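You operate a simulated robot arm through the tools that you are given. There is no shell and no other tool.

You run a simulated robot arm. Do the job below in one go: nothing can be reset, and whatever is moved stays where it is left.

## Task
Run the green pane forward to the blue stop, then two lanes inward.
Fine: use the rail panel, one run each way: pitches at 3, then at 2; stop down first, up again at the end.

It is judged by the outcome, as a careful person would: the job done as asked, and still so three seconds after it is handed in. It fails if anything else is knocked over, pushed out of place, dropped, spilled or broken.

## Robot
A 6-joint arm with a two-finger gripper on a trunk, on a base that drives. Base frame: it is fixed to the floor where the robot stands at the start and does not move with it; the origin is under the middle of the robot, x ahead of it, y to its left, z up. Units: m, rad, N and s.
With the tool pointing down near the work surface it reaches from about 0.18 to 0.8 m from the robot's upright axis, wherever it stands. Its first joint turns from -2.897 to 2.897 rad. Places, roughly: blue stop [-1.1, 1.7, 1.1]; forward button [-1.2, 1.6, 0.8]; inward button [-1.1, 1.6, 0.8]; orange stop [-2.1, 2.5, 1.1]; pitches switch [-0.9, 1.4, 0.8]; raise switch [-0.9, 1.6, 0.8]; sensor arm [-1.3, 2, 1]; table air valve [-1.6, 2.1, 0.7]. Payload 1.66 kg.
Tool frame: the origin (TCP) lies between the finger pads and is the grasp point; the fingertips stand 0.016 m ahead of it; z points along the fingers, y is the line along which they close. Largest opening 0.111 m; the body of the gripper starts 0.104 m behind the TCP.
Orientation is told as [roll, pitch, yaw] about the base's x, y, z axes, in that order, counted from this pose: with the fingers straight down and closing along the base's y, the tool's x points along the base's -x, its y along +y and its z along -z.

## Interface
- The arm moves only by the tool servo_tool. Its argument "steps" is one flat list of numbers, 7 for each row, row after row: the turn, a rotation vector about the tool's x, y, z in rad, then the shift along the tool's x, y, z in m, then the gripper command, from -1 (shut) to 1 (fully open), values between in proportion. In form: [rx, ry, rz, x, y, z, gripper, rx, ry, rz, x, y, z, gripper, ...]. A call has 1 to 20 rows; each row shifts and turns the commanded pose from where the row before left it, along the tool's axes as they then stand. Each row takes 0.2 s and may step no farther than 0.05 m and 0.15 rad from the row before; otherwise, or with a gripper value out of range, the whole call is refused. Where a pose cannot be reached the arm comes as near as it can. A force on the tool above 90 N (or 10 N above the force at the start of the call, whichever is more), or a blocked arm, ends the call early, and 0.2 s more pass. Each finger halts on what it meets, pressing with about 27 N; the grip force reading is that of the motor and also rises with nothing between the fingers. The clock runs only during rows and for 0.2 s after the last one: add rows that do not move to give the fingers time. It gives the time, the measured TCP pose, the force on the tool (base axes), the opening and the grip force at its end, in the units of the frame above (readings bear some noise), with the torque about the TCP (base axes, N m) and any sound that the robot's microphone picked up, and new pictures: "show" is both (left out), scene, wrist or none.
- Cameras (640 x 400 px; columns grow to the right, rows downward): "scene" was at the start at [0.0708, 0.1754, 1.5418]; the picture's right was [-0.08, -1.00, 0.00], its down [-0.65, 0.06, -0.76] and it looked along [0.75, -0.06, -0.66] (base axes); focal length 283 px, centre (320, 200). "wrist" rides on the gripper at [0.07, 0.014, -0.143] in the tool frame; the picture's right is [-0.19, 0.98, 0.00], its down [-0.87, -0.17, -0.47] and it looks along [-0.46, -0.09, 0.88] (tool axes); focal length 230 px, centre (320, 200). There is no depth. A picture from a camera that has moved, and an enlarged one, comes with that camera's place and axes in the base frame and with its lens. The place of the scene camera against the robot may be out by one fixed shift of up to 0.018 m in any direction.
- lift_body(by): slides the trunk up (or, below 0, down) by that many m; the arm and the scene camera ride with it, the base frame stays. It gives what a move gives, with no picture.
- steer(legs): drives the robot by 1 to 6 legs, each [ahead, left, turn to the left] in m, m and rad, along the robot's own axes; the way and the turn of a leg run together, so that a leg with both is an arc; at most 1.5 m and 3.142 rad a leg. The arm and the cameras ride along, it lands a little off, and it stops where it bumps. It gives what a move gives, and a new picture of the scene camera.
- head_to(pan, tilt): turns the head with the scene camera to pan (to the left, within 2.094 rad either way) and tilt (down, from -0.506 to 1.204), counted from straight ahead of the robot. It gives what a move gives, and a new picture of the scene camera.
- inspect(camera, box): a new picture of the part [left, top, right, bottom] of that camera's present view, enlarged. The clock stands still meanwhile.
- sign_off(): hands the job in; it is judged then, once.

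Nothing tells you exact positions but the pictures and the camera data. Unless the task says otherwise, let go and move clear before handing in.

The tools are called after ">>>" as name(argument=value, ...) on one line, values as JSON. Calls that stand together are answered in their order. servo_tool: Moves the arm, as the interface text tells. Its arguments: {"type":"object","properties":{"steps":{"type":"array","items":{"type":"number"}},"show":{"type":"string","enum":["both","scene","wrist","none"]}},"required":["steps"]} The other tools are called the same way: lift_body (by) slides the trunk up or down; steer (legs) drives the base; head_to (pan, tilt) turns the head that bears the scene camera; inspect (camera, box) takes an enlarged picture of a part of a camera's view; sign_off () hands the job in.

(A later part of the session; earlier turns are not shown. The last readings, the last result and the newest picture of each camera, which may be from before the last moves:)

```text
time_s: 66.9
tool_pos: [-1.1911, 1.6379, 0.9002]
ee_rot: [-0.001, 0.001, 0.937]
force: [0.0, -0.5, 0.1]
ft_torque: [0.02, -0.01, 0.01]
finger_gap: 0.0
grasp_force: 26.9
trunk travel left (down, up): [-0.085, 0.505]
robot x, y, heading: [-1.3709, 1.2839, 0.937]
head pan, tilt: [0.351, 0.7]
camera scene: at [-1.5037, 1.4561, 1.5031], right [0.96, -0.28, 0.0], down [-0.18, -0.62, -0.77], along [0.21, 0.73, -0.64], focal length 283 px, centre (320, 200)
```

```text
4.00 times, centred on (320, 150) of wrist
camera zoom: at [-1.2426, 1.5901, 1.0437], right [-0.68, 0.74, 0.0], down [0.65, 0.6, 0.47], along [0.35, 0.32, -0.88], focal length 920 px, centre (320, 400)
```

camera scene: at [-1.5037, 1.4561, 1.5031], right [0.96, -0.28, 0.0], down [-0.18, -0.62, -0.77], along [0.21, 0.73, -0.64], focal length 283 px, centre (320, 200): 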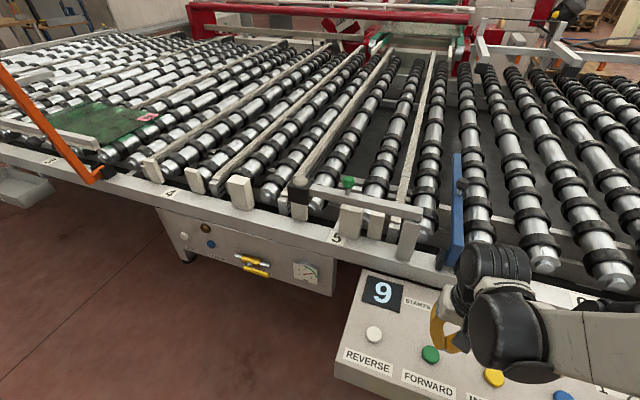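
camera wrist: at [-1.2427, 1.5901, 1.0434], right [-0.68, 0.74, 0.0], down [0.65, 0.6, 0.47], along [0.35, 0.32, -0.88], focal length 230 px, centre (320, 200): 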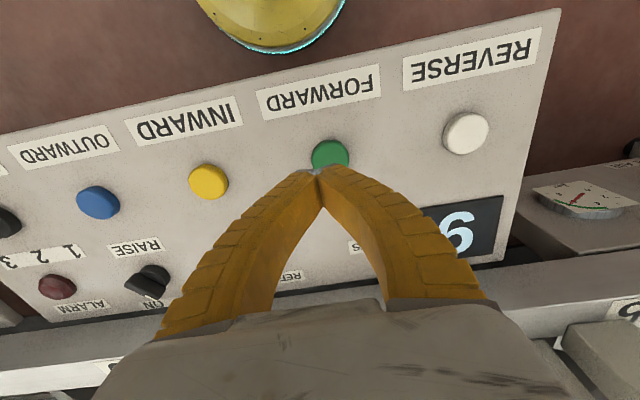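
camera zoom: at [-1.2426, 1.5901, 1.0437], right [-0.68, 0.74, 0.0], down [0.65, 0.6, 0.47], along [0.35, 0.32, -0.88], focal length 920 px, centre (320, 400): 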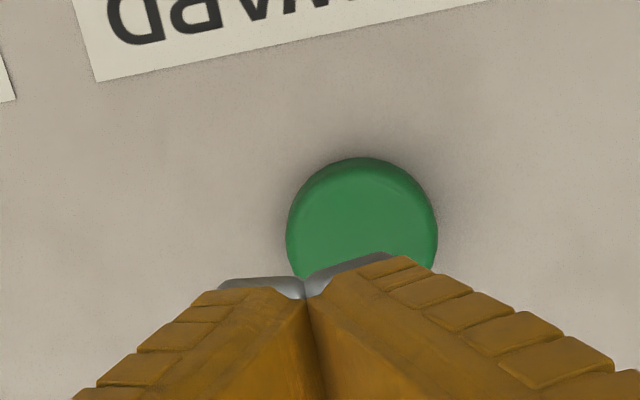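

The button is 5 mm further left and 3 mm forward. I'll correct and lower to just above it.

>>> servo_tool(steps=[0, 0, 0, -0.0034, 0.0055, 0, -1, 0, 0, 0, 0, 0, 0.03, -1, 0, 0, 0, 0, 0, 0.015, -1, 0, 0, 0, 0, 0, 0, -1], show="none")

>>> inspect(camera="scene", box=[390, 300, 490, 390])

>>> inspect(camera="wrist", box=[240, 100, 400, 200])

```text
time_s: 67.9
tool_pos: [-1.1941, 1.6438, 0.8547]
ee_rot: [-0.001, 0.001, 0.933]
force: [0.4, 0.3, 0.5]
ft_torque: [0.01, 0.0, 0.02]
finger_gap: 0.0002
grasp_force: 27.1
trunk travel left (down, up): [-0.085, 0.505]
robot x, y, heading: [-1.366, 1.2833, 0.933]
head pan, tilt: [0.351, 0.7]
```

```text
4.44 times, centred on (440, 345) of scene
camera zoom: at [-1.5037, 1.456, 1.5031], right [0.96, -0.28, 0.0], down [-0.18, -0.62, -0.77], along [0.21, 0.73, -0.64], focal length 1257 px, centre (-213, -444)
```

zoom: 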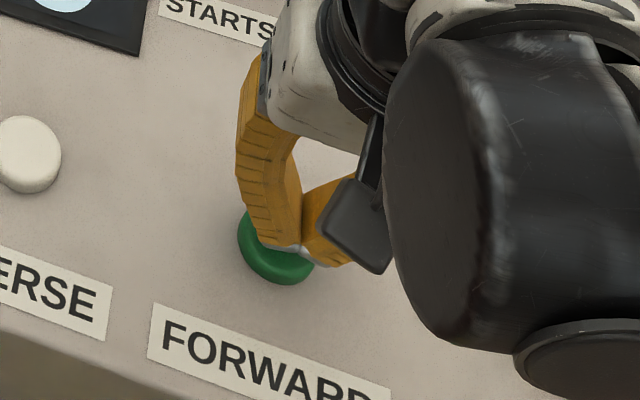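

```text
4.00 times, centred on (320, 150) of wrist
camera zoom: at [-1.2455, 1.5964, 0.9983], right [-0.68, 0.74, 0.0], down [0.65, 0.6, 0.47], along [0.35, 0.32, -0.88], focal length 920 px, centre (320, 400)
```

zoom: 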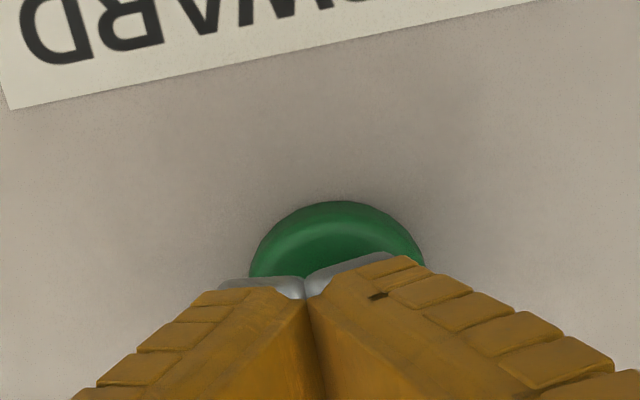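

>>> servo_tool(steps=[0, 0, 0, 0, 0.002, 0.004, -1, 0, 0, 0, 0, 0, 0.004, -1, 0, 0, 0, 0, 0, 0, -1], show="none")

>>> servo_tool(steps=[0, 0, 0, 0, 0, 0.003, -1, 0, 0, 0, 0, 0, 0.0, -1], show="none")

```text
time_s: 68.7
tool_pos: [-1.1958, 1.6465, 0.8463]
ee_rot: [0.0, 0.002, 0.935]
force: [-0.2, -0.7, -0.1]
ft_torque: [0.01, -0.01, -0.01]
finger_gap: 0.0002
grasp_force: 27.4
trunk travel left (down, up): [-0.085, 0.505]
robot x, y, heading: [-1.3691, 1.287, 0.936]
head pan, tilt: [0.351, 0.7]
```

```text
time_s: 69.3
tool_pos: [-1.1956, 1.6463, 0.8438]
ee_rot: [0.001, 0.002, 0.934]
force: [0.5, 0.5, 0.3]
ft_torque: [0.04, 0.03, 0.03]
finger_gap: 0.0002
grasp_force: 27.0
trunk travel left (down, up): [-0.085, 0.505]
robot x, y, heading: [-1.3686, 1.2875, 0.935]
head pan, tilt: [0.351, 0.7]
```

No contact yet at tip height 0.828; continuing down in 3 mm steps.

>>> servo_tool(steps=[0, 0, 0, 0, 0, 0.003, -1, 0, 0, 0, 0, 0, 0.0, -1], show="none")

>>> servo_tool(steps=[0, 0, 0, 0, 0, 0.003, -1, 0, 0, 0, 0, 0, 0.0, -1], show="none")

```text
time_s: 69.9
tool_pos: [-1.1949, 1.6474, 0.8402]
ee_rot: [0.0, 0.002, 0.935]
force: [-0.3, 0.5, -0.2]
ft_torque: [-0.01, 0.02, -0.01]
finger_gap: 0.006
grasp_force: 28.7
trunk travel left (down, up): [-0.085, 0.505]
robot x, y, heading: [-1.3699, 1.2866, 0.936]
head pan, tilt: [0.351, 0.7]
```

```text
time_s: 70.5
tool_pos: [-1.1954, 1.6463, 0.8368]
ee_rot: [-0.001, 0.0, 0.936]
force: [-0.9, -0.1, 1.7]
ft_torque: [0.01, -0.02, 0.0]
finger_gap: 0.0057
grasp_force: 28.0
trunk travel left (down, up): [-0.085, 0.505]
robot x, y, heading: [-1.3685, 1.2872, 0.933]
head pan, tilt: [0.351, 0.7]
```

The finger gap reading opened to 6 mm, so the tips are touching something; let me look.

>>> inspect(camera="wrist", box=[240, 100, 400, 200])

>>> inspect(camera="scene", box=[340, 260, 500, 390])

```text
4.00 times, centred on (320, 150) of wrist
camera zoom: at [-1.247, 1.598, 0.9807], right [-0.68, 0.74, 0.0], down [0.65, 0.6, 0.47], along [0.35, 0.32, -0.88], focal length 920 px, centre (320, 400)
```

zoom: 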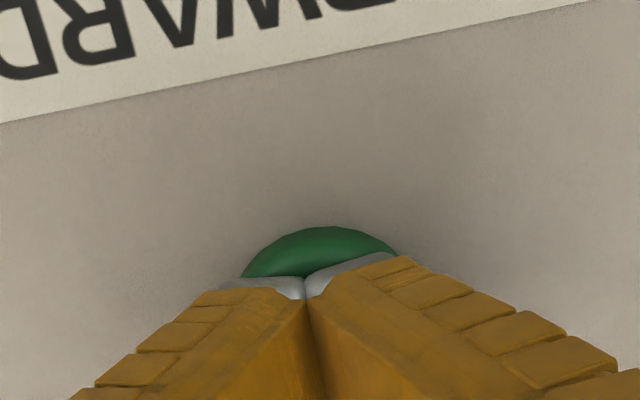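

```text
3.08 times, centred on (420, 325) of scene
camera zoom: at [-1.5038, 1.456, 1.5031], right [0.96, -0.28, 0.0], down [-0.18, -0.62, -0.77], along [0.21, 0.73, -0.64], focal length 870 px, centre (12, -185)
```

zoom: 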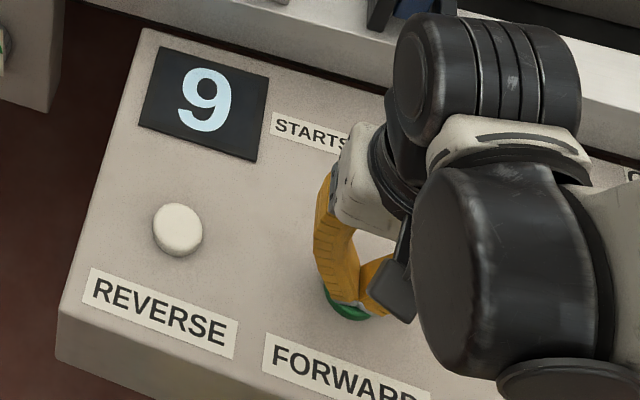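

Display still 9, tips just at the button. Pressing further in small steps.

>>> servo_tool(steps=[0, 0, 0, 0, 0, 0.003, -1, 0, 0, 0, 0, 0, 0.0, -1], show="none")

>>> inspect(camera="scene", box=[340, 260, 500, 390])

```text
time_s: 71.1
tool_pos: [-1.1954, 1.6476, 0.8348]
ee_rot: [0.0, -0.001, 0.933]
force: [2.2, 0.5, 4.6]
ft_torque: [0.01, -0.01, 0.01]
finger_gap: 0.0061
grasp_force: 29.2
trunk travel left (down, up): [-0.085, 0.505]
robot x, y, heading: [-1.3709, 1.2864, 0.935]
head pan, tilt: [0.351, 0.7]
heard: click
```

```text
3.08 times, centred on (420, 325) of scene
camera zoom: at [-1.5036, 1.4559, 1.5031], right [0.96, -0.28, 0.0], down [-0.18, -0.62, -0.77], along [0.21, 0.73, -0.64], focal length 870 px, centre (12, -185)
```

zoom: 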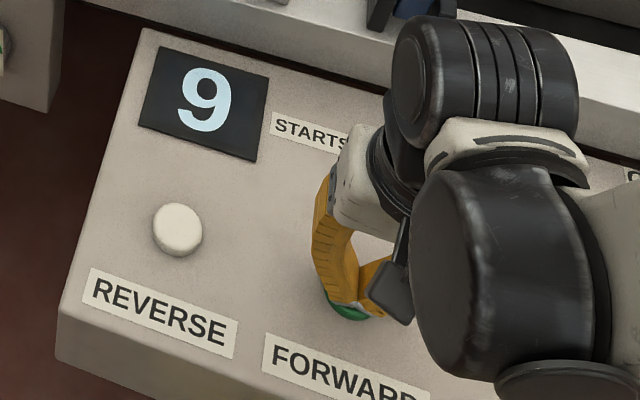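

A click was heard: Forward registered. I'll lift off and watch the pane.

>>> servo_tool(steps=[0, 0, 0, 0, 0, -0.03, -1, 0, 0, 0, 0, 0, -0.04, -1, 0, 0, 0, 0, 0, 0, -1], show="scene")

>>> servo_tool(steps=[0, 0, 0, 0, 0, 0, -1, 0, 0, 0, 0, 0, 0, -1, 0, 0, 0, 0, 0, 0, -1, 0, 0, 0, 0, 0, 0, -1, 0, 0, 0, 0, 0, 0, -1], show="scene")

```text
time_s: 71.9
tool_pos: [-1.1944, 1.6455, 0.9065]
ee_rot: [0.001, 0.0, 0.936]
force: [-0.8, -0.3, 0.4]
ft_torque: [0.0, 0.0, 0.0]
finger_gap: 0.0
grasp_force: 28.8
trunk travel left (down, up): [-0.085, 0.505]
robot x, y, heading: [-1.3709, 1.2818, 0.938]
head pan, tilt: [0.351, 0.7]
camera scene: at [-1.5037, 1.4559, 1.503], right [0.96, -0.28, 0.0], down [-0.18, -0.62, -0.77], along [0.21, 0.73, -0.64], focal length 283 px, centre (320, 200)
```

scene: 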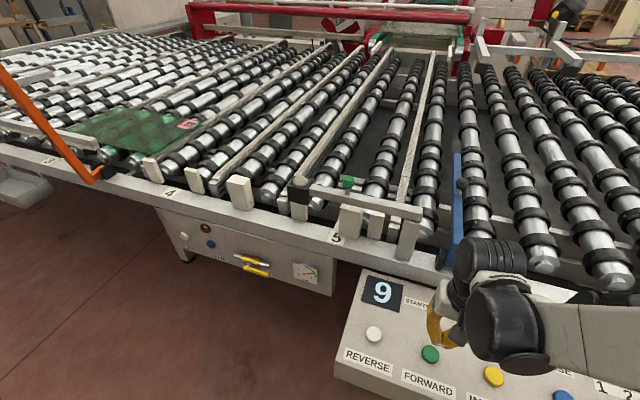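

```text
time_s: 73.1
tool_pos: [-1.1948, 1.6456, 0.9046]
ee_rot: [0.001, 0.002, 0.933]
force: [0.1, -0.6, -0.7]
ft_torque: [-0.04, 0.03, -0.03]
finger_gap: 0.0
grasp_force: 28.3
trunk travel left (down, up): [-0.085, 0.505]
robot x, y, heading: [-1.3707, 1.288, 0.94]
head pan, tilt: [0.351, 0.7]
camera scene: at [-1.5037, 1.456, 1.5031], right [0.96, -0.28, 0.0], down [-0.18, -0.62, -0.76], along [0.21, 0.73, -0.64], focal length 283 px, centre (320, 200)
```

scene: 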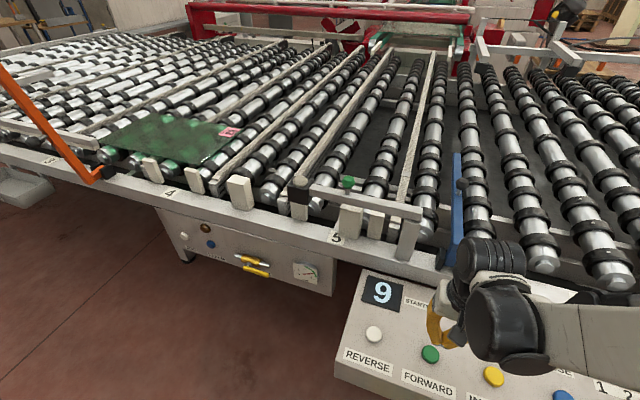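

The pane is travelling forward. While it runs, I'll move the arm back over the Pitches knob (without touching it) and keep watching.

>>> servo_tool(steps=[0, 0, 0, 0, 0, -0.05, -1, 0, 0, 0, 0, -0.0486, 0, 0, 0, 0, 0, 0, -0.0486, 0, 0, 0, 0, 0, 0, -0.0486, 0, 0, 0, 0, 0, 0, -0.0486, 0, 0, 0, 0, 0, 0, -0.0486, 0, 0, 0, 0, 0, 0, -0.0486, 0, 0, 0, 0, 0, 0, -0.0486, 0, 0, 0, 0, 0, 0, -0.0486, 0, 0, 0, 0, 0.139, 0, 0, 0, 0, 0, 0, 0.139, 0, 0, 0, 0, 0, 0, 0.139, 0, 0, 0, 0, 0, 0, 0.139, 0, 0, 0, 0, 0, 0, 0.139, 0, 0, 0, 0, 0, 0, 0, 0, 0, 0, 0])

```text
time_s: 76.3
tool_pos: [-0.8828, 1.4154, 0.9548]
ee_rot: [-0.001, 0.0, 0.239]
force: [0.7, -0.3, 0.3]
ft_torque: [-0.04, 0.0, -0.04]
finger_gap: 0.0579
grasp_force: 1.4
trunk travel left (down, up): [-0.085, 0.505]
robot x, y, heading: [-1.3699, 1.2819, 0.938]
head pan, tilt: [0.351, 0.7]
camera scene: at [-1.5037, 1.456, 1.5031], right [0.96, -0.28, 0.0], down [-0.18, -0.62, -0.76], along [0.21, 0.73, -0.64], focal length 283 px, centre (320, 200)
camera wrist: at [-0.9533, 1.4122, 1.0982], right [-0.05, 1.0, 0.0], down [0.88, 0.04, 0.47], along [0.47, 0.02, -0.88], focal length 230 px, centre (320, 200)
```

scene: 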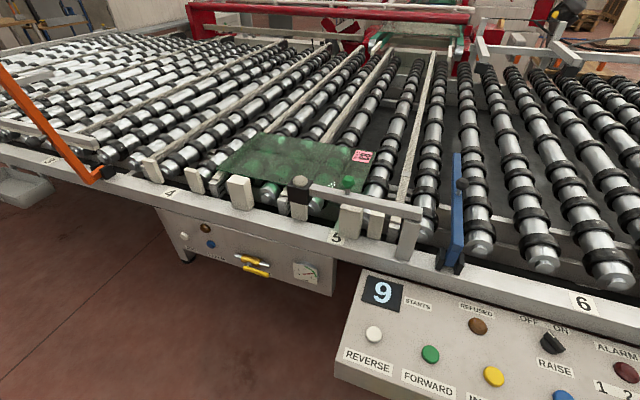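
wrist: 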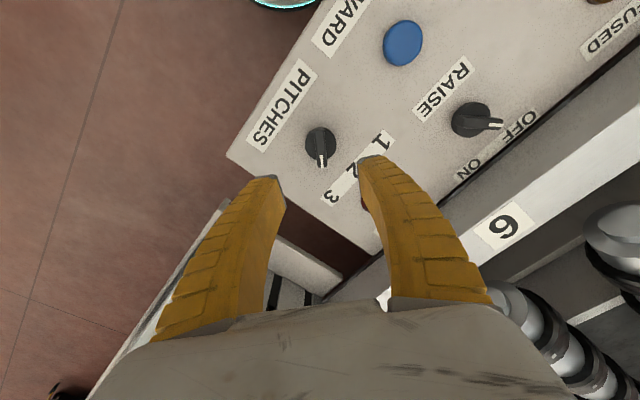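

The pane is passing under the sensor arm and still rolling. I'll wait.

>>> servo_tool(steps=[0, 0, 0, 0, 0, 0, 0, 0, 0, 0, 0, 0, 0, 0, 0, 0, 0, 0, 0, 0, 0, 0, 0, 0, 0, 0, 0, 0, 0, 0, 0, 0, 0, 0, 0, 0, 0, 0, 0, 0, 0, 0, 0, 0, 0, 0, 0, 0, 0, 0, 0, 0, 0, 0, 0, 0, 0, 0, 0, 0, 0, 0, 0, 0, 0, 0, 0, 0, 0, 0], show="scene")

>>> servo_tool(steps=[0, 0, 0, 0, 0, 0, 0, 0, 0, 0, 0, 0, 0, 0, 0, 0, 0, 0, 0, 0, 0, 0, 0, 0, 0, 0, 0, 0, 0, 0, 0, 0, 0, 0, 0, 0, 0, 0, 0, 0, 0, 0, 0, 0, 0, 0, 0, 0, 0, 0, 0, 0, 0, 0, 0, 0], show="scene")

>>> inspect(camera="scene", box=[280, 100, 520, 300])

```text
time_s: 78.5
tool_pos: [-0.8822, 1.4149, 0.9547]
ee_rot: [0.0, -0.001, 0.241]
force: [-0.9, 0.3, -0.3]
ft_torque: [0.02, 0.0, 0.01]
finger_gap: 0.0577
grasp_force: 1.5
trunk travel left (down, up): [-0.085, 0.505]
robot x, y, heading: [-1.3718, 1.2857, 0.936]
head pan, tilt: [0.351, 0.7]
camera scene: at [-1.5037, 1.456, 1.5031], right [0.96, -0.28, 0.0], down [-0.18, -0.62, -0.76], along [0.21, 0.73, -0.64], focal length 283 px, centre (320, 200)
```

scene: 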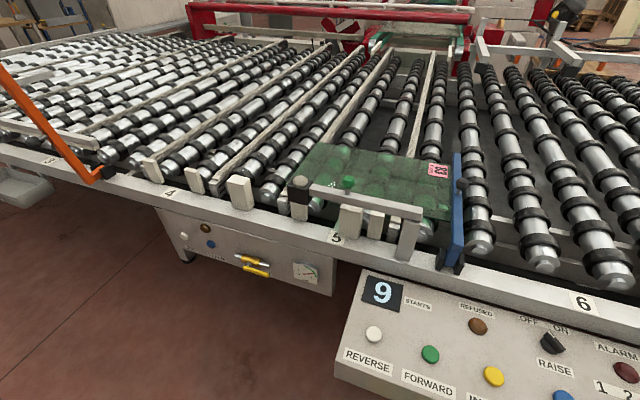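

```text
time_s: 80.3
tool_pos: [-0.8834, 1.4144, 0.9551]
ee_rot: [0.0, 0.0, 0.239]
force: [0.3, 0.1, 0.4]
ft_torque: [-0.02, -0.01, 0.01]
finger_gap: 0.0576
grasp_force: 1.8
trunk travel left (down, up): [-0.085, 0.505]
robot x, y, heading: [-1.3699, 1.2836, 0.937]
head pan, tilt: [0.351, 0.7]
camera scene: at [-1.5037, 1.456, 1.5031], right [0.96, -0.28, 0.0], down [-0.18, -0.62, -0.76], along [0.21, 0.73, -0.64], focal length 283 px, centre (320, 200)
```

scene: 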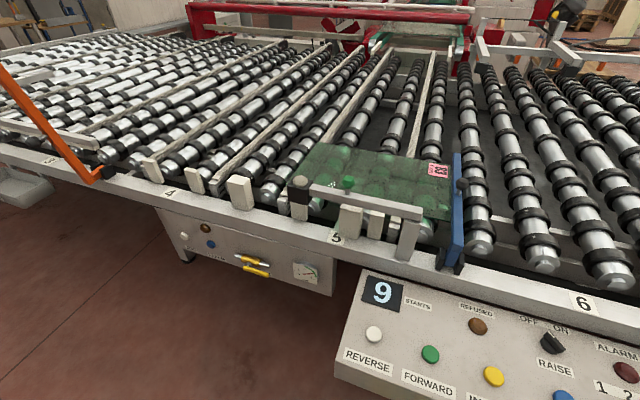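

```text
2.00 times, centred on (400, 200) of scene
camera zoom: at [-1.5037, 1.456, 1.5031], right [0.96, -0.28, 0.0], down [-0.18, -0.62, -0.76], along [0.21, 0.73, -0.64], focal length 566 px, centre (160, 200)
```

zoom: 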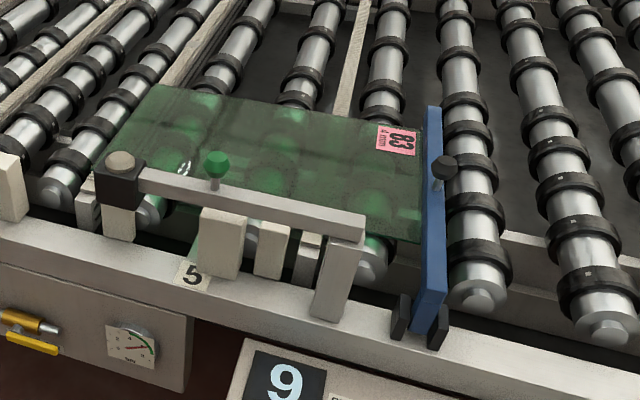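

The pane is squarely against the blue stop and stationary; its outer edge is well inboard of the sensor arm. Now I'll set Pitches to 2: descend, grip the ridge, turn back counter-clockwise 0.7 rad.

>>> servo_tool(steps=[0, 0, 0, 0, 0.0017, 0.04, 0, 0, 0, 0, 0, 0, 0.04, 0, 0, 0, 0, 0, 0, 0.025, 0, 0, 0, 0, 0, 0, 0.0095, 0, 0, 0, 0, 0, 0, 0, 0], show="none")

>>> inspect(camera="wrist", box=[240, 120, 400, 220])

```text
time_s: 81.5
tool_pos: [-0.8851, 1.4159, 0.839]
ee_rot: [0.001, 0.001, 0.242]
force: [-0.2, 0.4, -0.8]
ft_torque: [0.01, -0.02, 0.01]
finger_gap: 0.0577
grasp_force: 1.1
trunk travel left (down, up): [-0.085, 0.505]
robot x, y, heading: [-1.3692, 1.2872, 0.939]
head pan, tilt: [0.351, 0.7]
```

```text
4.00 times, centred on (320, 170) of wrist
camera zoom: at [-0.9549, 1.4123, 0.9826], right [-0.05, 1.0, 0.0], down [0.88, 0.04, 0.47], along [0.47, 0.02, -0.88], focal length 920 px, centre (320, 320)
```

zoom: 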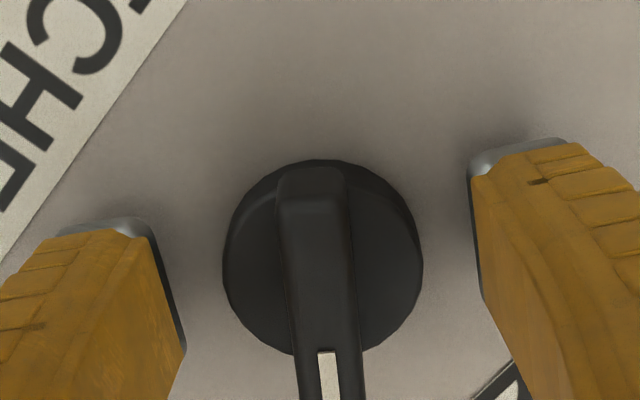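

The knob has snapped to its detent at about 8°, so clicks are ~45° apart. I'll align the yaw to it, grip and turn to 53.6° (label 2).

>>> servo_tool(steps=[0, 0, 0.1, 0, 0, 0, 0, 0, 0, 0, 0, 0.001, 0, -0.4, 0, 0, 0, 0, 0, 0, -0.8, 0, 0, 0, 0, 0, 0, -1, 0, 0, 0, 0, 0, 0, -1, 0, 0, -0.133, 0, 0, 0, -1, 0, 0, -0.133, 0, 0, 0, -1, 0, 0, -0.133, 0, 0, 0, -1, 0, 0, -0.133, 0, 0, 0, -1, 0, 0, -0.133, 0, 0, 0, -1, 0, 0, -0.133, 0, 0, 0, -1, 0, 0, 0, 0, 0, 0, -1], show="none")

>>> inspect(camera="wrist", box=[240, 120, 400, 220])

```text
time_s: 84.1
tool_pos: [-0.883, 1.4151, 0.8412]
ee_rot: [0.0, 0.001, 0.94]
force: [-2.3, -29.1, 9.8]
ft_torque: [-0.2, 0.04, -0.02]
finger_gap: 0.0096
grasp_force: 33.9
trunk travel left (down, up): [-0.085, 0.505]
robot x, y, heading: [-1.3691, 1.2853, 0.939]
head pan, tilt: [0.351, 0.7]
```

```text
4.00 times, centred on (320, 170) of wrist
camera zoom: at [-0.9346, 1.3669, 0.9841], right [-0.68, 0.73, 0.0], down [0.65, 0.6, 0.47], along [0.35, 0.32, -0.88], focal length 920 px, centre (320, 320)
```

zoom: 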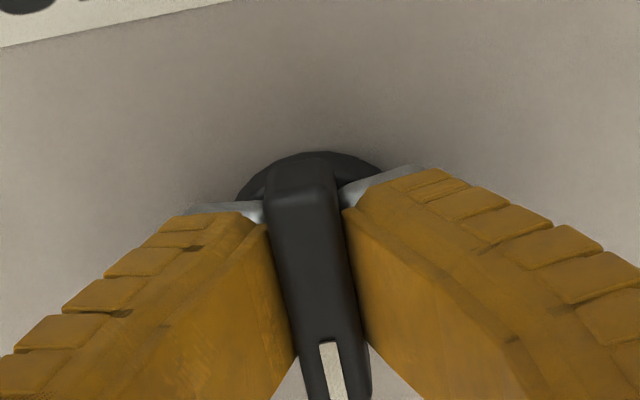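

>>> servo_tool(steps=[0, 0, 0, 0, 0, 0, -0.3, 0, 0, 0, 0, 0, 0, 0, 0, 0, 0, 0, 0, 0, 0, 0, 0, 0, 0, 0, -0.03, 0, 0, 0, 0, 0, 0, -0.05, 0, 0, 0, 0, 0, 0, -0.05, 0, 0, 0, 0, 0, 0, 0, 0], show="wrist")

>>> head_to(pan=0.0, tilt=0.75)

>>> inspect(camera="scene", box=[280, 220, 580, 350])

```text
time_s: 85.7
tool_pos: [-0.883, 1.4215, 0.9737]
ee_rot: [-0.001, 0.001, 0.937]
force: [0.6, 0.8, -0.5]
ft_torque: [0.0, -0.04, 0.01]
finger_gap: 0.0579
grasp_force: 1.0
trunk travel left (down, up): [-0.085, 0.505]
robot x, y, heading: [-1.3697, 1.2843, 0.937]
head pan, tilt: [0.351, 0.7]
camera wrist: at [-0.9342, 1.3723, 1.1164], right [-0.68, 0.73, 0.0], down [0.65, 0.6, 0.47], along [0.35, 0.32, -0.88], focal length 230 px, centre (320, 200)
```

wrist: 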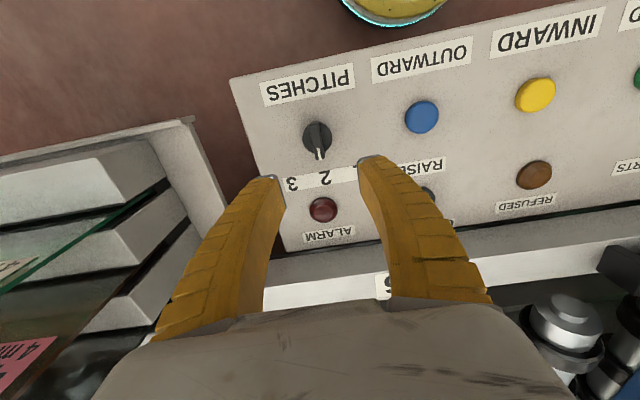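

```text
time_s: 86.6
tool_pos: [-0.8826, 1.4215, 0.9723]
ee_rot: [0.0, 0.002, 0.938]
force: [-0.3, 0.4, 0.0]
ft_torque: [0.02, -0.02, 0.01]
finger_gap: 0.0578
grasp_force: 0.9
trunk travel left (down, up): [-0.085, 0.505]
robot x, y, heading: [-1.3716, 1.286, 0.933]
head pan, tilt: [0.0, 0.75]
camera scene: at [-1.4784, 1.4413, 1.4988], right [0.81, -0.59, 0.0], down [-0.4, -0.55, -0.73], along [0.43, 0.59, -0.68], focal length 283 px, centre (320, 200)
```

scene: 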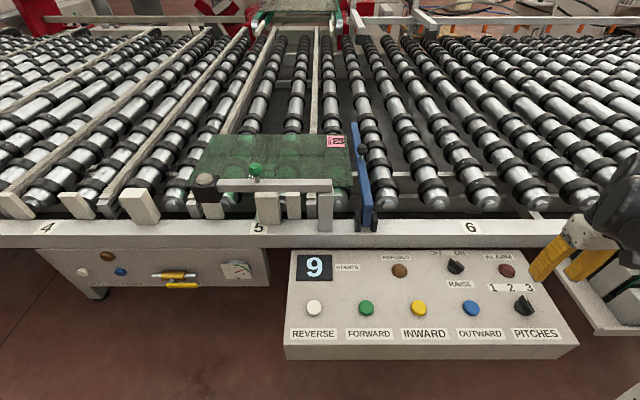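

```text
2.13 times, centred on (430, 285) of scene
camera zoom: at [-1.4784, 1.4413, 1.4988], right [0.81, -0.59, 0.0], down [-0.4, -0.55, -0.73], along [0.43, 0.59, -0.68], focal length 603 px, centre (85, 19)
```

zoom: 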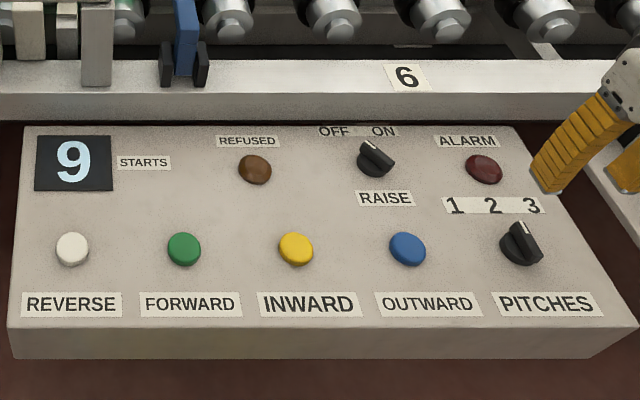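

Pitches points to 2. Inward motion needs the raised transfer belts, so next is the Raise knob (≈(-0.908, 1.587)), currently OFF. I'll go above it and view it from the wrist.

>>> servo_tool(steps=[0, 0, 0, -0.039, 0.039, -0.02, -0.2, 0, 0, 0, -0.03, 0.03, 0, -0.2, 0, 0, 0, -0.03, 0.03, 0, -0.2, 0, 0, 0, -0.018, 0.018, 0, -0.2, 0, 0, -0.14, 0, 0, 0, -0.2, 0, 0, -0.14, 0, 0, 0, -0.2, 0, 0, -0.14, 0, 0, 0, -0.2, 0, 0, -0.14, 0, 0, 0, -0.2, 0, 0, 0, 0, 0, 0.02, -0.2, 0, 0, 0, 0, 0, 0.0, -0.2], show="wrist")

>>> inspect(camera="wrist", box=[250, 100, 410, 210])

```text
refused: row 1 steps farther than a row can; nothing moved
```

```text
3.64 times, centred on (330, 155) of wrist
camera zoom: at [-0.9342, 1.3723, 1.1159], right [-0.68, 0.73, 0.0], down [0.65, 0.6, 0.47], along [0.35, 0.32, -0.88], focal length 837 px, centre (284, 364)
```

zoom: 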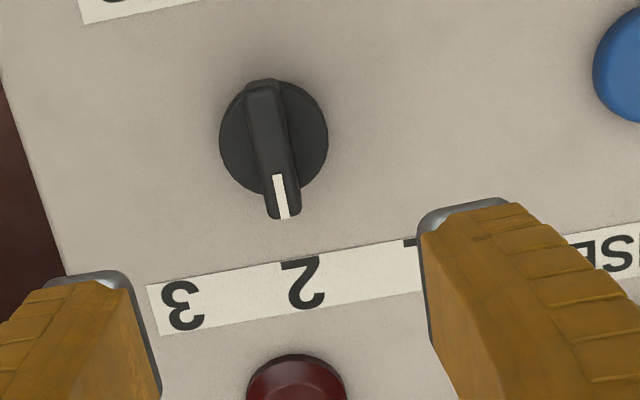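

Confirmed: Pitches points squarely at 2. That move was refused for step size; retrying with smaller steps.

>>> servo_tool(steps=[0, 0, 0, -0.0295, 0.0295, -0.02, -0.2, 0, 0, 0, -0.0295, 0.0295, 0, -0.2, 0, 0, 0, -0.029, 0.029, 0, -0.2, 0, 0, 0, -0.029, 0.029, 0, -0.2, 0, 0, -0.14, 0, 0, 0, -0.2, 0, 0, -0.14, 0, 0, 0, -0.2, 0, 0, -0.14, 0, 0, 0, -0.2, 0, 0, -0.14, 0, 0, 0, -0.2, 0, 0, 0, 0, 0, 0.02, -0.2, 0, 0, 0, 0, 0, 0.0, -0.2], show="wrist")

>>> inspect(camera="wrist", box=[250, 100, 410, 210])

```text
time_s: 88.8
tool_pos: [-0.9085, 1.5811, 0.9694]
ee_rot: [0.001, 0.002, 1.499]
force: [-0.3, -1.0, 0.2]
ft_torque: [0.02, 0.02, 0.0]
finger_gap: 0.047
grasp_force: 1.2
trunk travel left (down, up): [-0.085, 0.505]
robot x, y, heading: [-1.3689, 1.287, 0.939]
head pan, tilt: [0.0, 0.75]
camera wrist: at [-0.9267, 1.5136, 1.1129], right [-0.97, 0.26, 0.0], down [0.23, 0.85, 0.47], along [0.12, 0.45, -0.88], focal length 230 px, centre (320, 200)
```

wrist: 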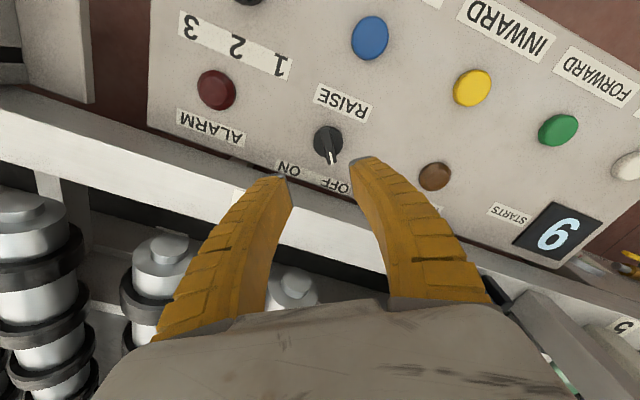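

```text
3.64 times, centred on (330, 155) of wrist
camera zoom: at [-0.9267, 1.5136, 1.1129], right [-0.97, 0.26, 0.0], down [0.23, 0.85, 0.47], along [0.12, 0.45, -0.88], focal length 837 px, centre (284, 364)
```

zoom: 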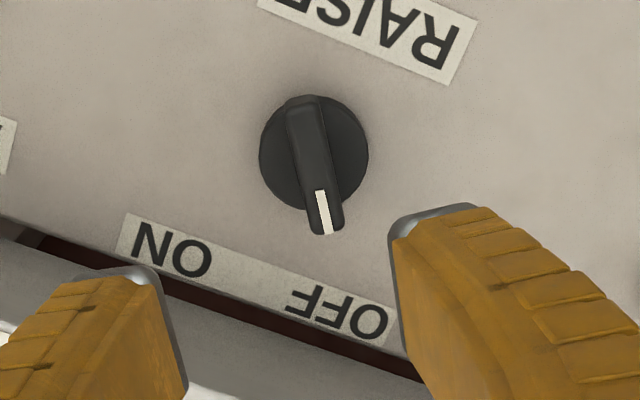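

The Raise knob axis is at (-0.918, 1.586), ridge at 87° (OFF), ON label at about 20°. I'll align, narrow the fingers to clear the rail, and descend.

>>> servo_tool(steps=[0, 0, -0.019, -0.0042, 0.0098, 0.02, -0.42, 0, 0, 0, 0, 0, 0.04, -0.42, 0, 0, 0, 0, 0, 0.04, -0.42, 0, 0, 0, 0, 0, 0, -0.42], show="none")

>>> inspect(camera="wrist", box=[240, 100, 400, 220])

>>> inspect(camera="scene", box=[400, 210, 520, 310])

```text
time_s: 89.8
tool_pos: [-0.915, 1.5868, 0.8667]
ee_rot: [0.001, 0.0, 1.517]
force: [-0.1, -0.1, -0.8]
ft_torque: [-0.06, 0.01, -0.01]
finger_gap: 0.0351
grasp_force: 2.4
trunk travel left (down, up): [-0.085, 0.505]
robot x, y, heading: [-1.3703, 1.2833, 0.933]
head pan, tilt: [0.0, 0.75]
```

```text
3.33 times, centred on (320, 160) of wrist
camera zoom: at [-0.9314, 1.5168, 1.0105], right [-0.97, 0.24, 0.0], down [0.21, 0.86, 0.47], along [0.11, 0.46, -0.88], focal length 767 px, centre (320, 333)
```

zoom: 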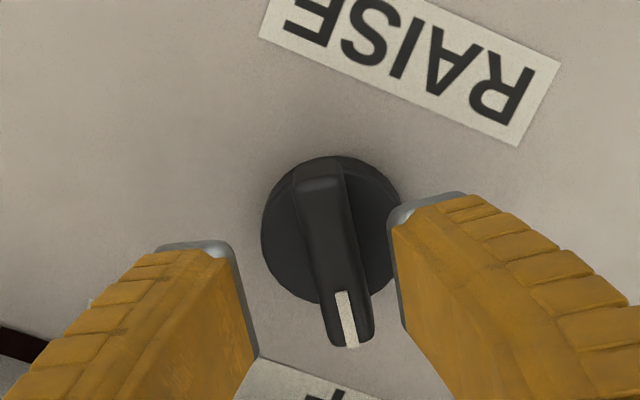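

```text
4.00 times, centred on (460, 260) of scene
camera zoom: at [-1.4782, 1.4413, 1.4988], right [0.81, -0.59, 0.0], down [-0.4, -0.55, -0.73], along [0.43, 0.59, -0.68], focal length 1131 px, centre (-240, -40)
```

zoom: 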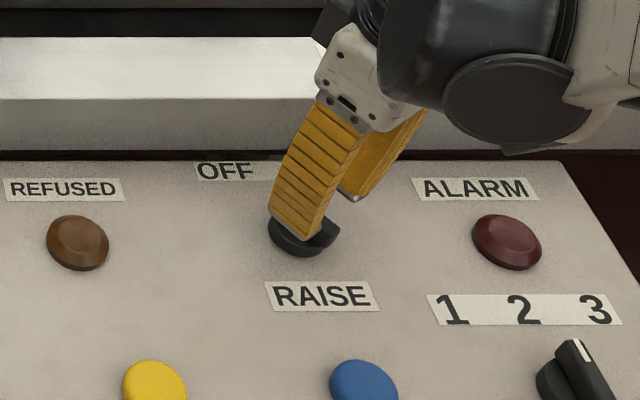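

>>> servo_tool(steps=[0, 0, 0, 0, 0.003, 0.012, -0.42, 0, 0, 0, 0, 0, 0.009, -0.42, 0, 0, 0, 0, 0, 0.005, -0.42, 0, 0, 0, 0, 0, 0, -0.42], show="none")

>>> inspect(camera="wrist", box=[240, 100, 400, 220])

```text
time_s: 90.8
tool_pos: [-0.9201, 1.5873, 0.8432]
ee_rot: [0.0, 0.001, 1.517]
force: [-0.6, 0.1, -0.1]
ft_torque: [0.01, -0.03, 0.01]
finger_gap: 0.035
grasp_force: 1.8
trunk travel left (down, up): [-0.085, 0.505]
robot x, y, heading: [-1.3676, 1.2854, 0.934]
head pan, tilt: [0.0, 0.75]
```

```text
3.33 times, centred on (320, 160) of wrist
camera zoom: at [-0.9358, 1.5188, 0.9865], right [-0.97, 0.24, 0.0], down [0.21, 0.86, 0.47], along [0.11, 0.46, -0.88], focal length 767 px, centre (320, 333)
```

zoom: 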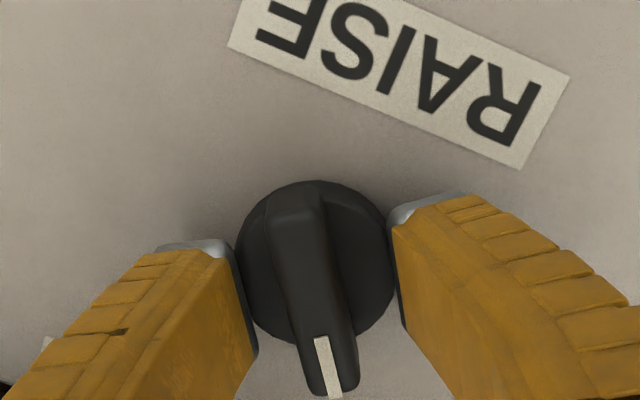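

Centred around the Raise ridge; closing and turning clockwise 1.2 rad to ON.

>>> servo_tool(steps=[0, 0, 0, 0, 0, 0.001, -0.8, 0, 0, 0, 0, 0, 0, -1, 0, 0, 0, 0, 0, 0, -1, 0, 0, 0.133, 0, 0, 0, -1, 0, 0, 0.133, 0, 0, 0, -1, 0, 0, 0.133, 0, 0, 0, -1, 0, 0, 0.133, 0, 0, 0, -1, 0, 0, 0.133, 0, 0, 0, -1, 0, 0, 0.133, 0, 0, 0, -1, 0, 0, 0.133, 0, 0, 0, -1, 0, 0, 0, 0, 0, 0, -1], show="scene")

>>> inspect(camera="wrist", box=[240, 100, 400, 220])

```text
time_s: 93.2
tool_pos: [-0.9183, 1.5863, 0.842]
ee_rot: [0.0, 0.0, 0.584]
force: [28.9, -2.0, 9.8]
ft_torque: [0.05, -0.31, -0.03]
finger_gap: 0.0095
grasp_force: 34.1
trunk travel left (down, up): [-0.085, 0.505]
robot x, y, heading: [-1.3704, 1.2844, 0.938]
head pan, tilt: [0.0, 0.75]
camera scene: at [-1.4761, 1.4406, 1.4991], right [0.81, -0.59, 0.0], down [-0.41, -0.55, -0.73], along [0.43, 0.59, -0.68], focal length 283 px, centre (320, 200)
```

scene: 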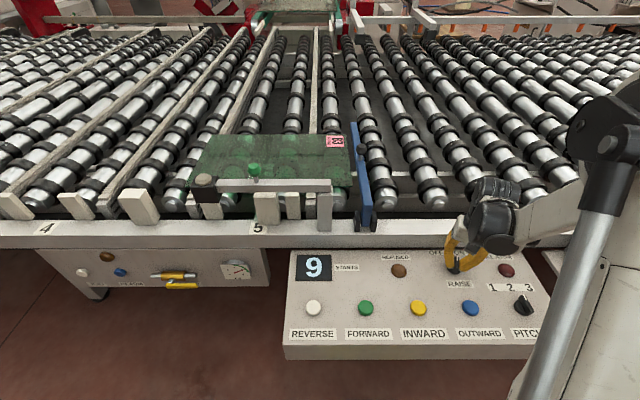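

```text
3.33 times, centred on (320, 160) of wrist
camera zoom: at [-0.9837, 1.5594, 0.9856], right [-0.38, 0.92, 0.0], down [0.81, 0.34, 0.47], along [0.43, 0.18, -0.88], focal length 767 px, centre (320, 333)
```

zoom: 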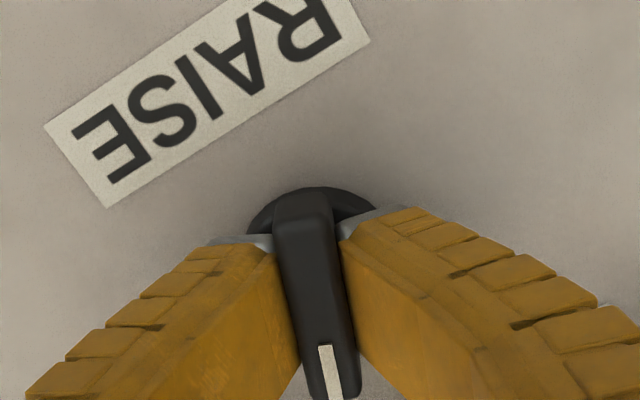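

Following well. Easing the side load and finishing the turn to about 0.32 rad.

>>> servo_tool(steps=[0, 0, 0.133, -0.002, -0.002, 0, -1, 0, 0, 0.133, 0, 0, 0, -1, 0, 0, 0.02, 0, 0, 0, -1, 0, 0, 0, 0, 0, 0, -1], show="none")

>>> servo_tool(steps=[0, 0, 0, 0, 0, 0, -0.5, 0, 0, 0, 0, 0, 0, -0.42, 0, 0, 0, 0, 0, -0.03, -0.42, 0, 0, 0, 0, 0, -0.05, -0.42, 0, 0, 0, 0, 0, -0.04, -0.42, 0, 0, 0, 0, 0, 0, -0.42], show="both")

>>> inspect(camera="wrist", box=[240, 80, 440, 230])

```text
time_s: 94.2
tool_pos: [-0.9186, 1.5865, 0.8434]
ee_rot: [0.002, 0.002, 0.301]
force: [6.4, 3.3, 7.7]
ft_torque: [-0.2, 0.51, 0.33]
finger_gap: 0.009
grasp_force: 33.9
trunk travel left (down, up): [-0.085, 0.505]
robot x, y, heading: [-1.3699, 1.2824, 0.939]
head pan, tilt: [0.0, 0.75]
```

```text
time_s: 95.6
tool_pos: [-0.9184, 1.585, 0.9641]
ee_rot: [0.001, 0.0, 0.302]
force: [0.4, -0.4, -0.3]
ft_torque: [0.01, -0.01, -0.01]
finger_gap: 0.0347
grasp_force: 2.2
trunk travel left (down, up): [-0.085, 0.505]
robot x, y, heading: [-1.3662, 1.2882, 0.936]
head pan, tilt: [0.0, 0.75]
camera scene: at [-1.4784, 1.4412, 1.4988], right [0.81, -0.59, 0.0], down [-0.4, -0.55, -0.73], along [0.43, 0.59, -0.68], focal length 283 px, centre (320, 200)
camera wrist: at [-0.9886, 1.577, 1.1062], right [-0.11, 0.99, 0.0], down [0.88, 0.1, 0.47], along [0.47, 0.05, -0.88], focal length 230 px, centre (320, 200)
```

scene: 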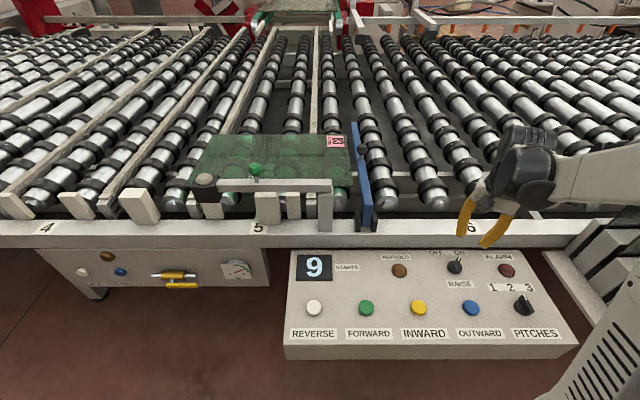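
wrist: 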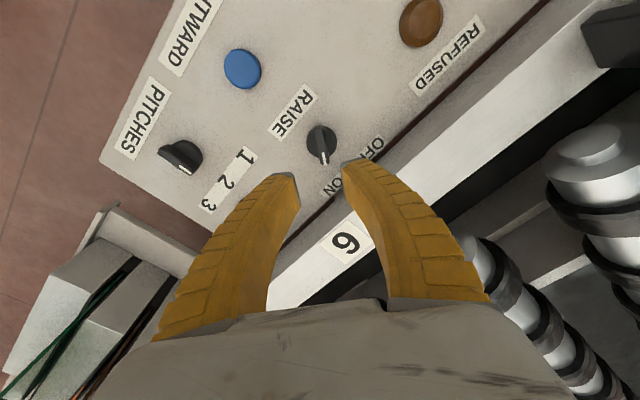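

```text
2.67 times, centred on (340, 155) of wrist
camera zoom: at [-0.9886, 1.577, 1.1062], right [-0.11, 0.99, 0.0], down [0.88, 0.1, 0.47], along [0.47, 0.05, -0.88], focal length 614 px, centre (267, 320)
```

zoom: 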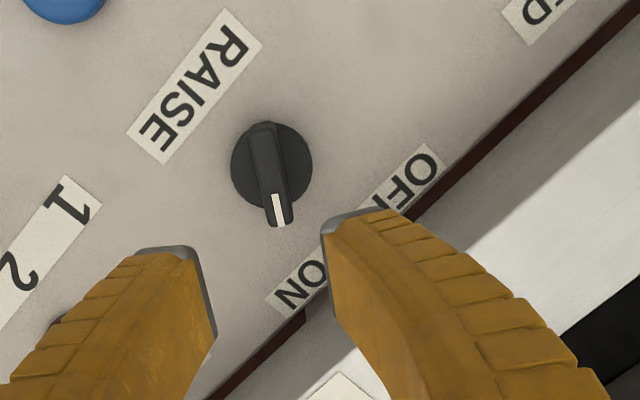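

Raise now points at ON. Let me check whether the transfer belts have lifted the pane.

>>> inspect(camera="scene", box=[180, 100, 400, 240])

>>> inspect(camera="scene", box=[280, 230, 580, 350])

```text
2.86 times, centred on (290, 170) of scene
camera zoom: at [-1.4784, 1.4412, 1.4988], right [0.81, -0.59, 0.0], down [-0.4, -0.55, -0.73], along [0.43, 0.59, -0.68], focal length 808 px, centre (406, 286)
```

zoom: 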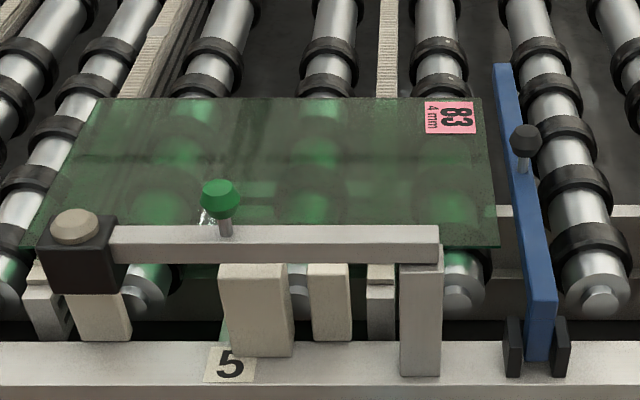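

```text
2.13 times, centred on (430, 290) of scene
camera zoom: at [-1.4784, 1.4412, 1.4988], right [0.81, -0.59, 0.0], down [-0.4, -0.55, -0.73], along [0.43, 0.59, -0.68], focal length 603 px, centre (85, 8)
```

zoom: 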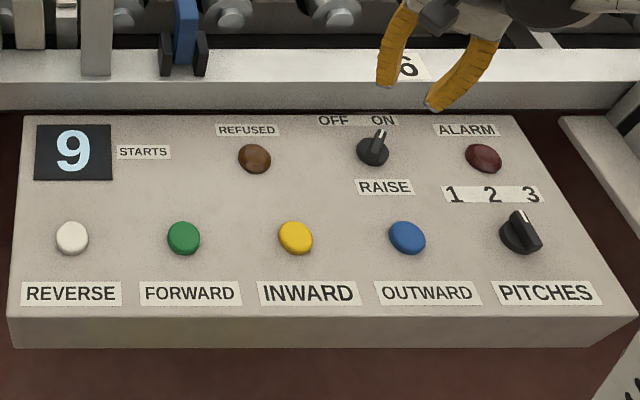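

No visible lift yet; I'll wait a moment and compare.

>>> servo_tool(steps=[0, 0, 0, 0, 0, -0.02, -0.42, 0, 0, 0, 0, 0, 0, -0.42, 0, 0, 0, 0, 0, 0, -0.42, 0, 0, 0, 0, 0, 0, -0.42, 0, 0, 0, 0, 0, 0, -0.42, 0, 0, 0, 0, 0, 0, -0.42, 0, 0, 0, 0, 0, 0, -0.42, 0, 0, 0, 0, 0, 0, -0.42], show="scene")

>>> inspect(camera="scene", box=[180, 100, 400, 240])

```text
time_s: 97.4
tool_pos: [-0.919, 1.5841, 0.9831]
ee_rot: [-0.001, 0.001, 0.3]
force: [0.5, -0.6, 0.2]
ft_torque: [-0.02, 0.05, -0.02]
finger_gap: 0.0348
grasp_force: 2.1
trunk travel left (down, up): [-0.085, 0.505]
robot x, y, heading: [-1.369, 1.284, 0.936]
head pan, tilt: [0.0, 0.75]
camera scene: at [-1.4783, 1.4412, 1.4988], right [0.81, -0.59, 0.0], down [-0.4, -0.55, -0.73], along [0.43, 0.59, -0.68], focal length 283 px, centre (320, 200)
```

scene: 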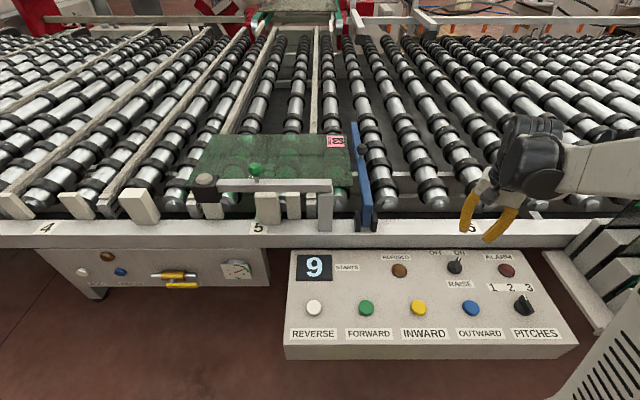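

```text
2.86 times, centred on (290, 170) of scene
camera zoom: at [-1.4783, 1.4412, 1.4988], right [0.81, -0.59, 0.0], down [-0.4, -0.55, -0.73], along [0.43, 0.59, -0.68], focal length 808 px, centre (406, 286)
```

zoom: 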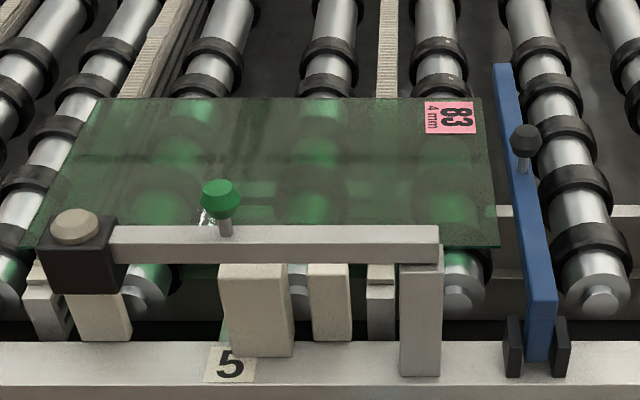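

I'll compare with the exact earlier camera view (pan 0.351) from before Raise was switched.

>>> head_to(pan=0.35, tilt=0.7)

>>> inspect(camera="scene", box=[280, 100, 520, 300])

>>> inspect(camera="scene", box=[150, 200, 340, 300])

```text
time_s: 98.2
tool_pos: [-0.9182, 1.5847, 0.9819]
ee_rot: [0.0, -0.002, 0.301]
force: [0.8, 0.4, -0.1]
ft_torque: [0.0, 0.03, -0.01]
finger_gap: 0.0349
grasp_force: 2.1
trunk travel left (down, up): [-0.085, 0.505]
robot x, y, heading: [-1.3713, 1.2886, 0.931]
head pan, tilt: [0.351, 0.7]
camera scene: at [-1.5036, 1.456, 1.503], right [0.96, -0.28, 0.0], down [-0.18, -0.62, -0.76], along [0.21, 0.73, -0.64], focal length 283 px, centre (320, 200)
```

scene: 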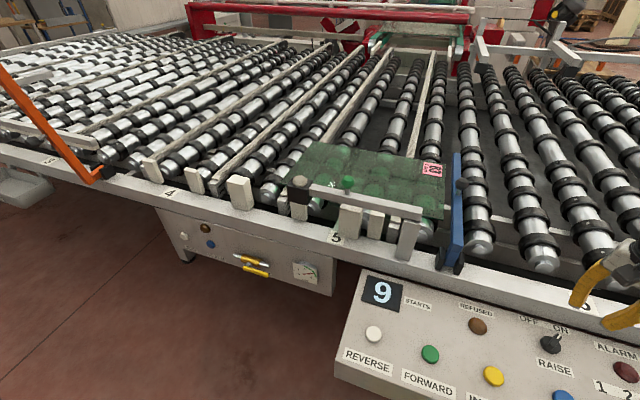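

```text
2.00 times, centred on (400, 200) of scene
camera zoom: at [-1.5036, 1.456, 1.503], right [0.96, -0.28, 0.0], down [-0.18, -0.62, -0.76], along [0.21, 0.73, -0.64], focal length 566 px, centre (160, 200)
```

zoom: 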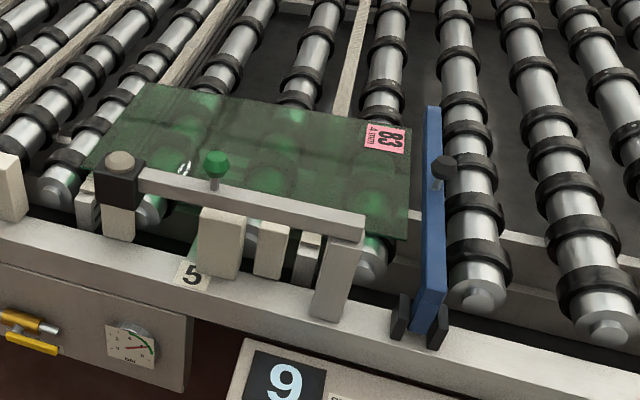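

```text
3.37 times, centred on (245, 250) of scene
camera zoom: at [-1.5036, 1.456, 1.503], right [0.96, -0.28, 0.0], down [-0.18, -0.62, -0.76], along [0.21, 0.73, -0.64], focal length 952 px, centre (573, 32)
```

zoom: 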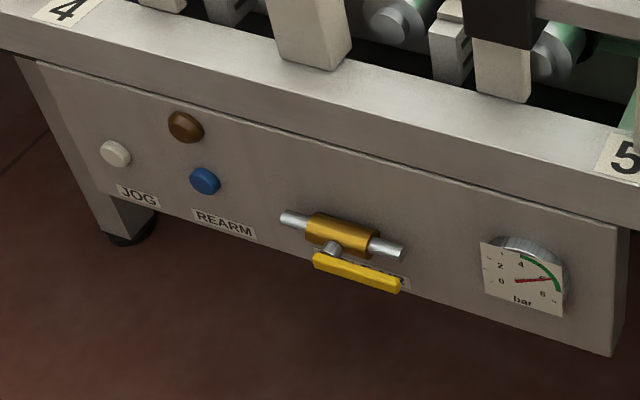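

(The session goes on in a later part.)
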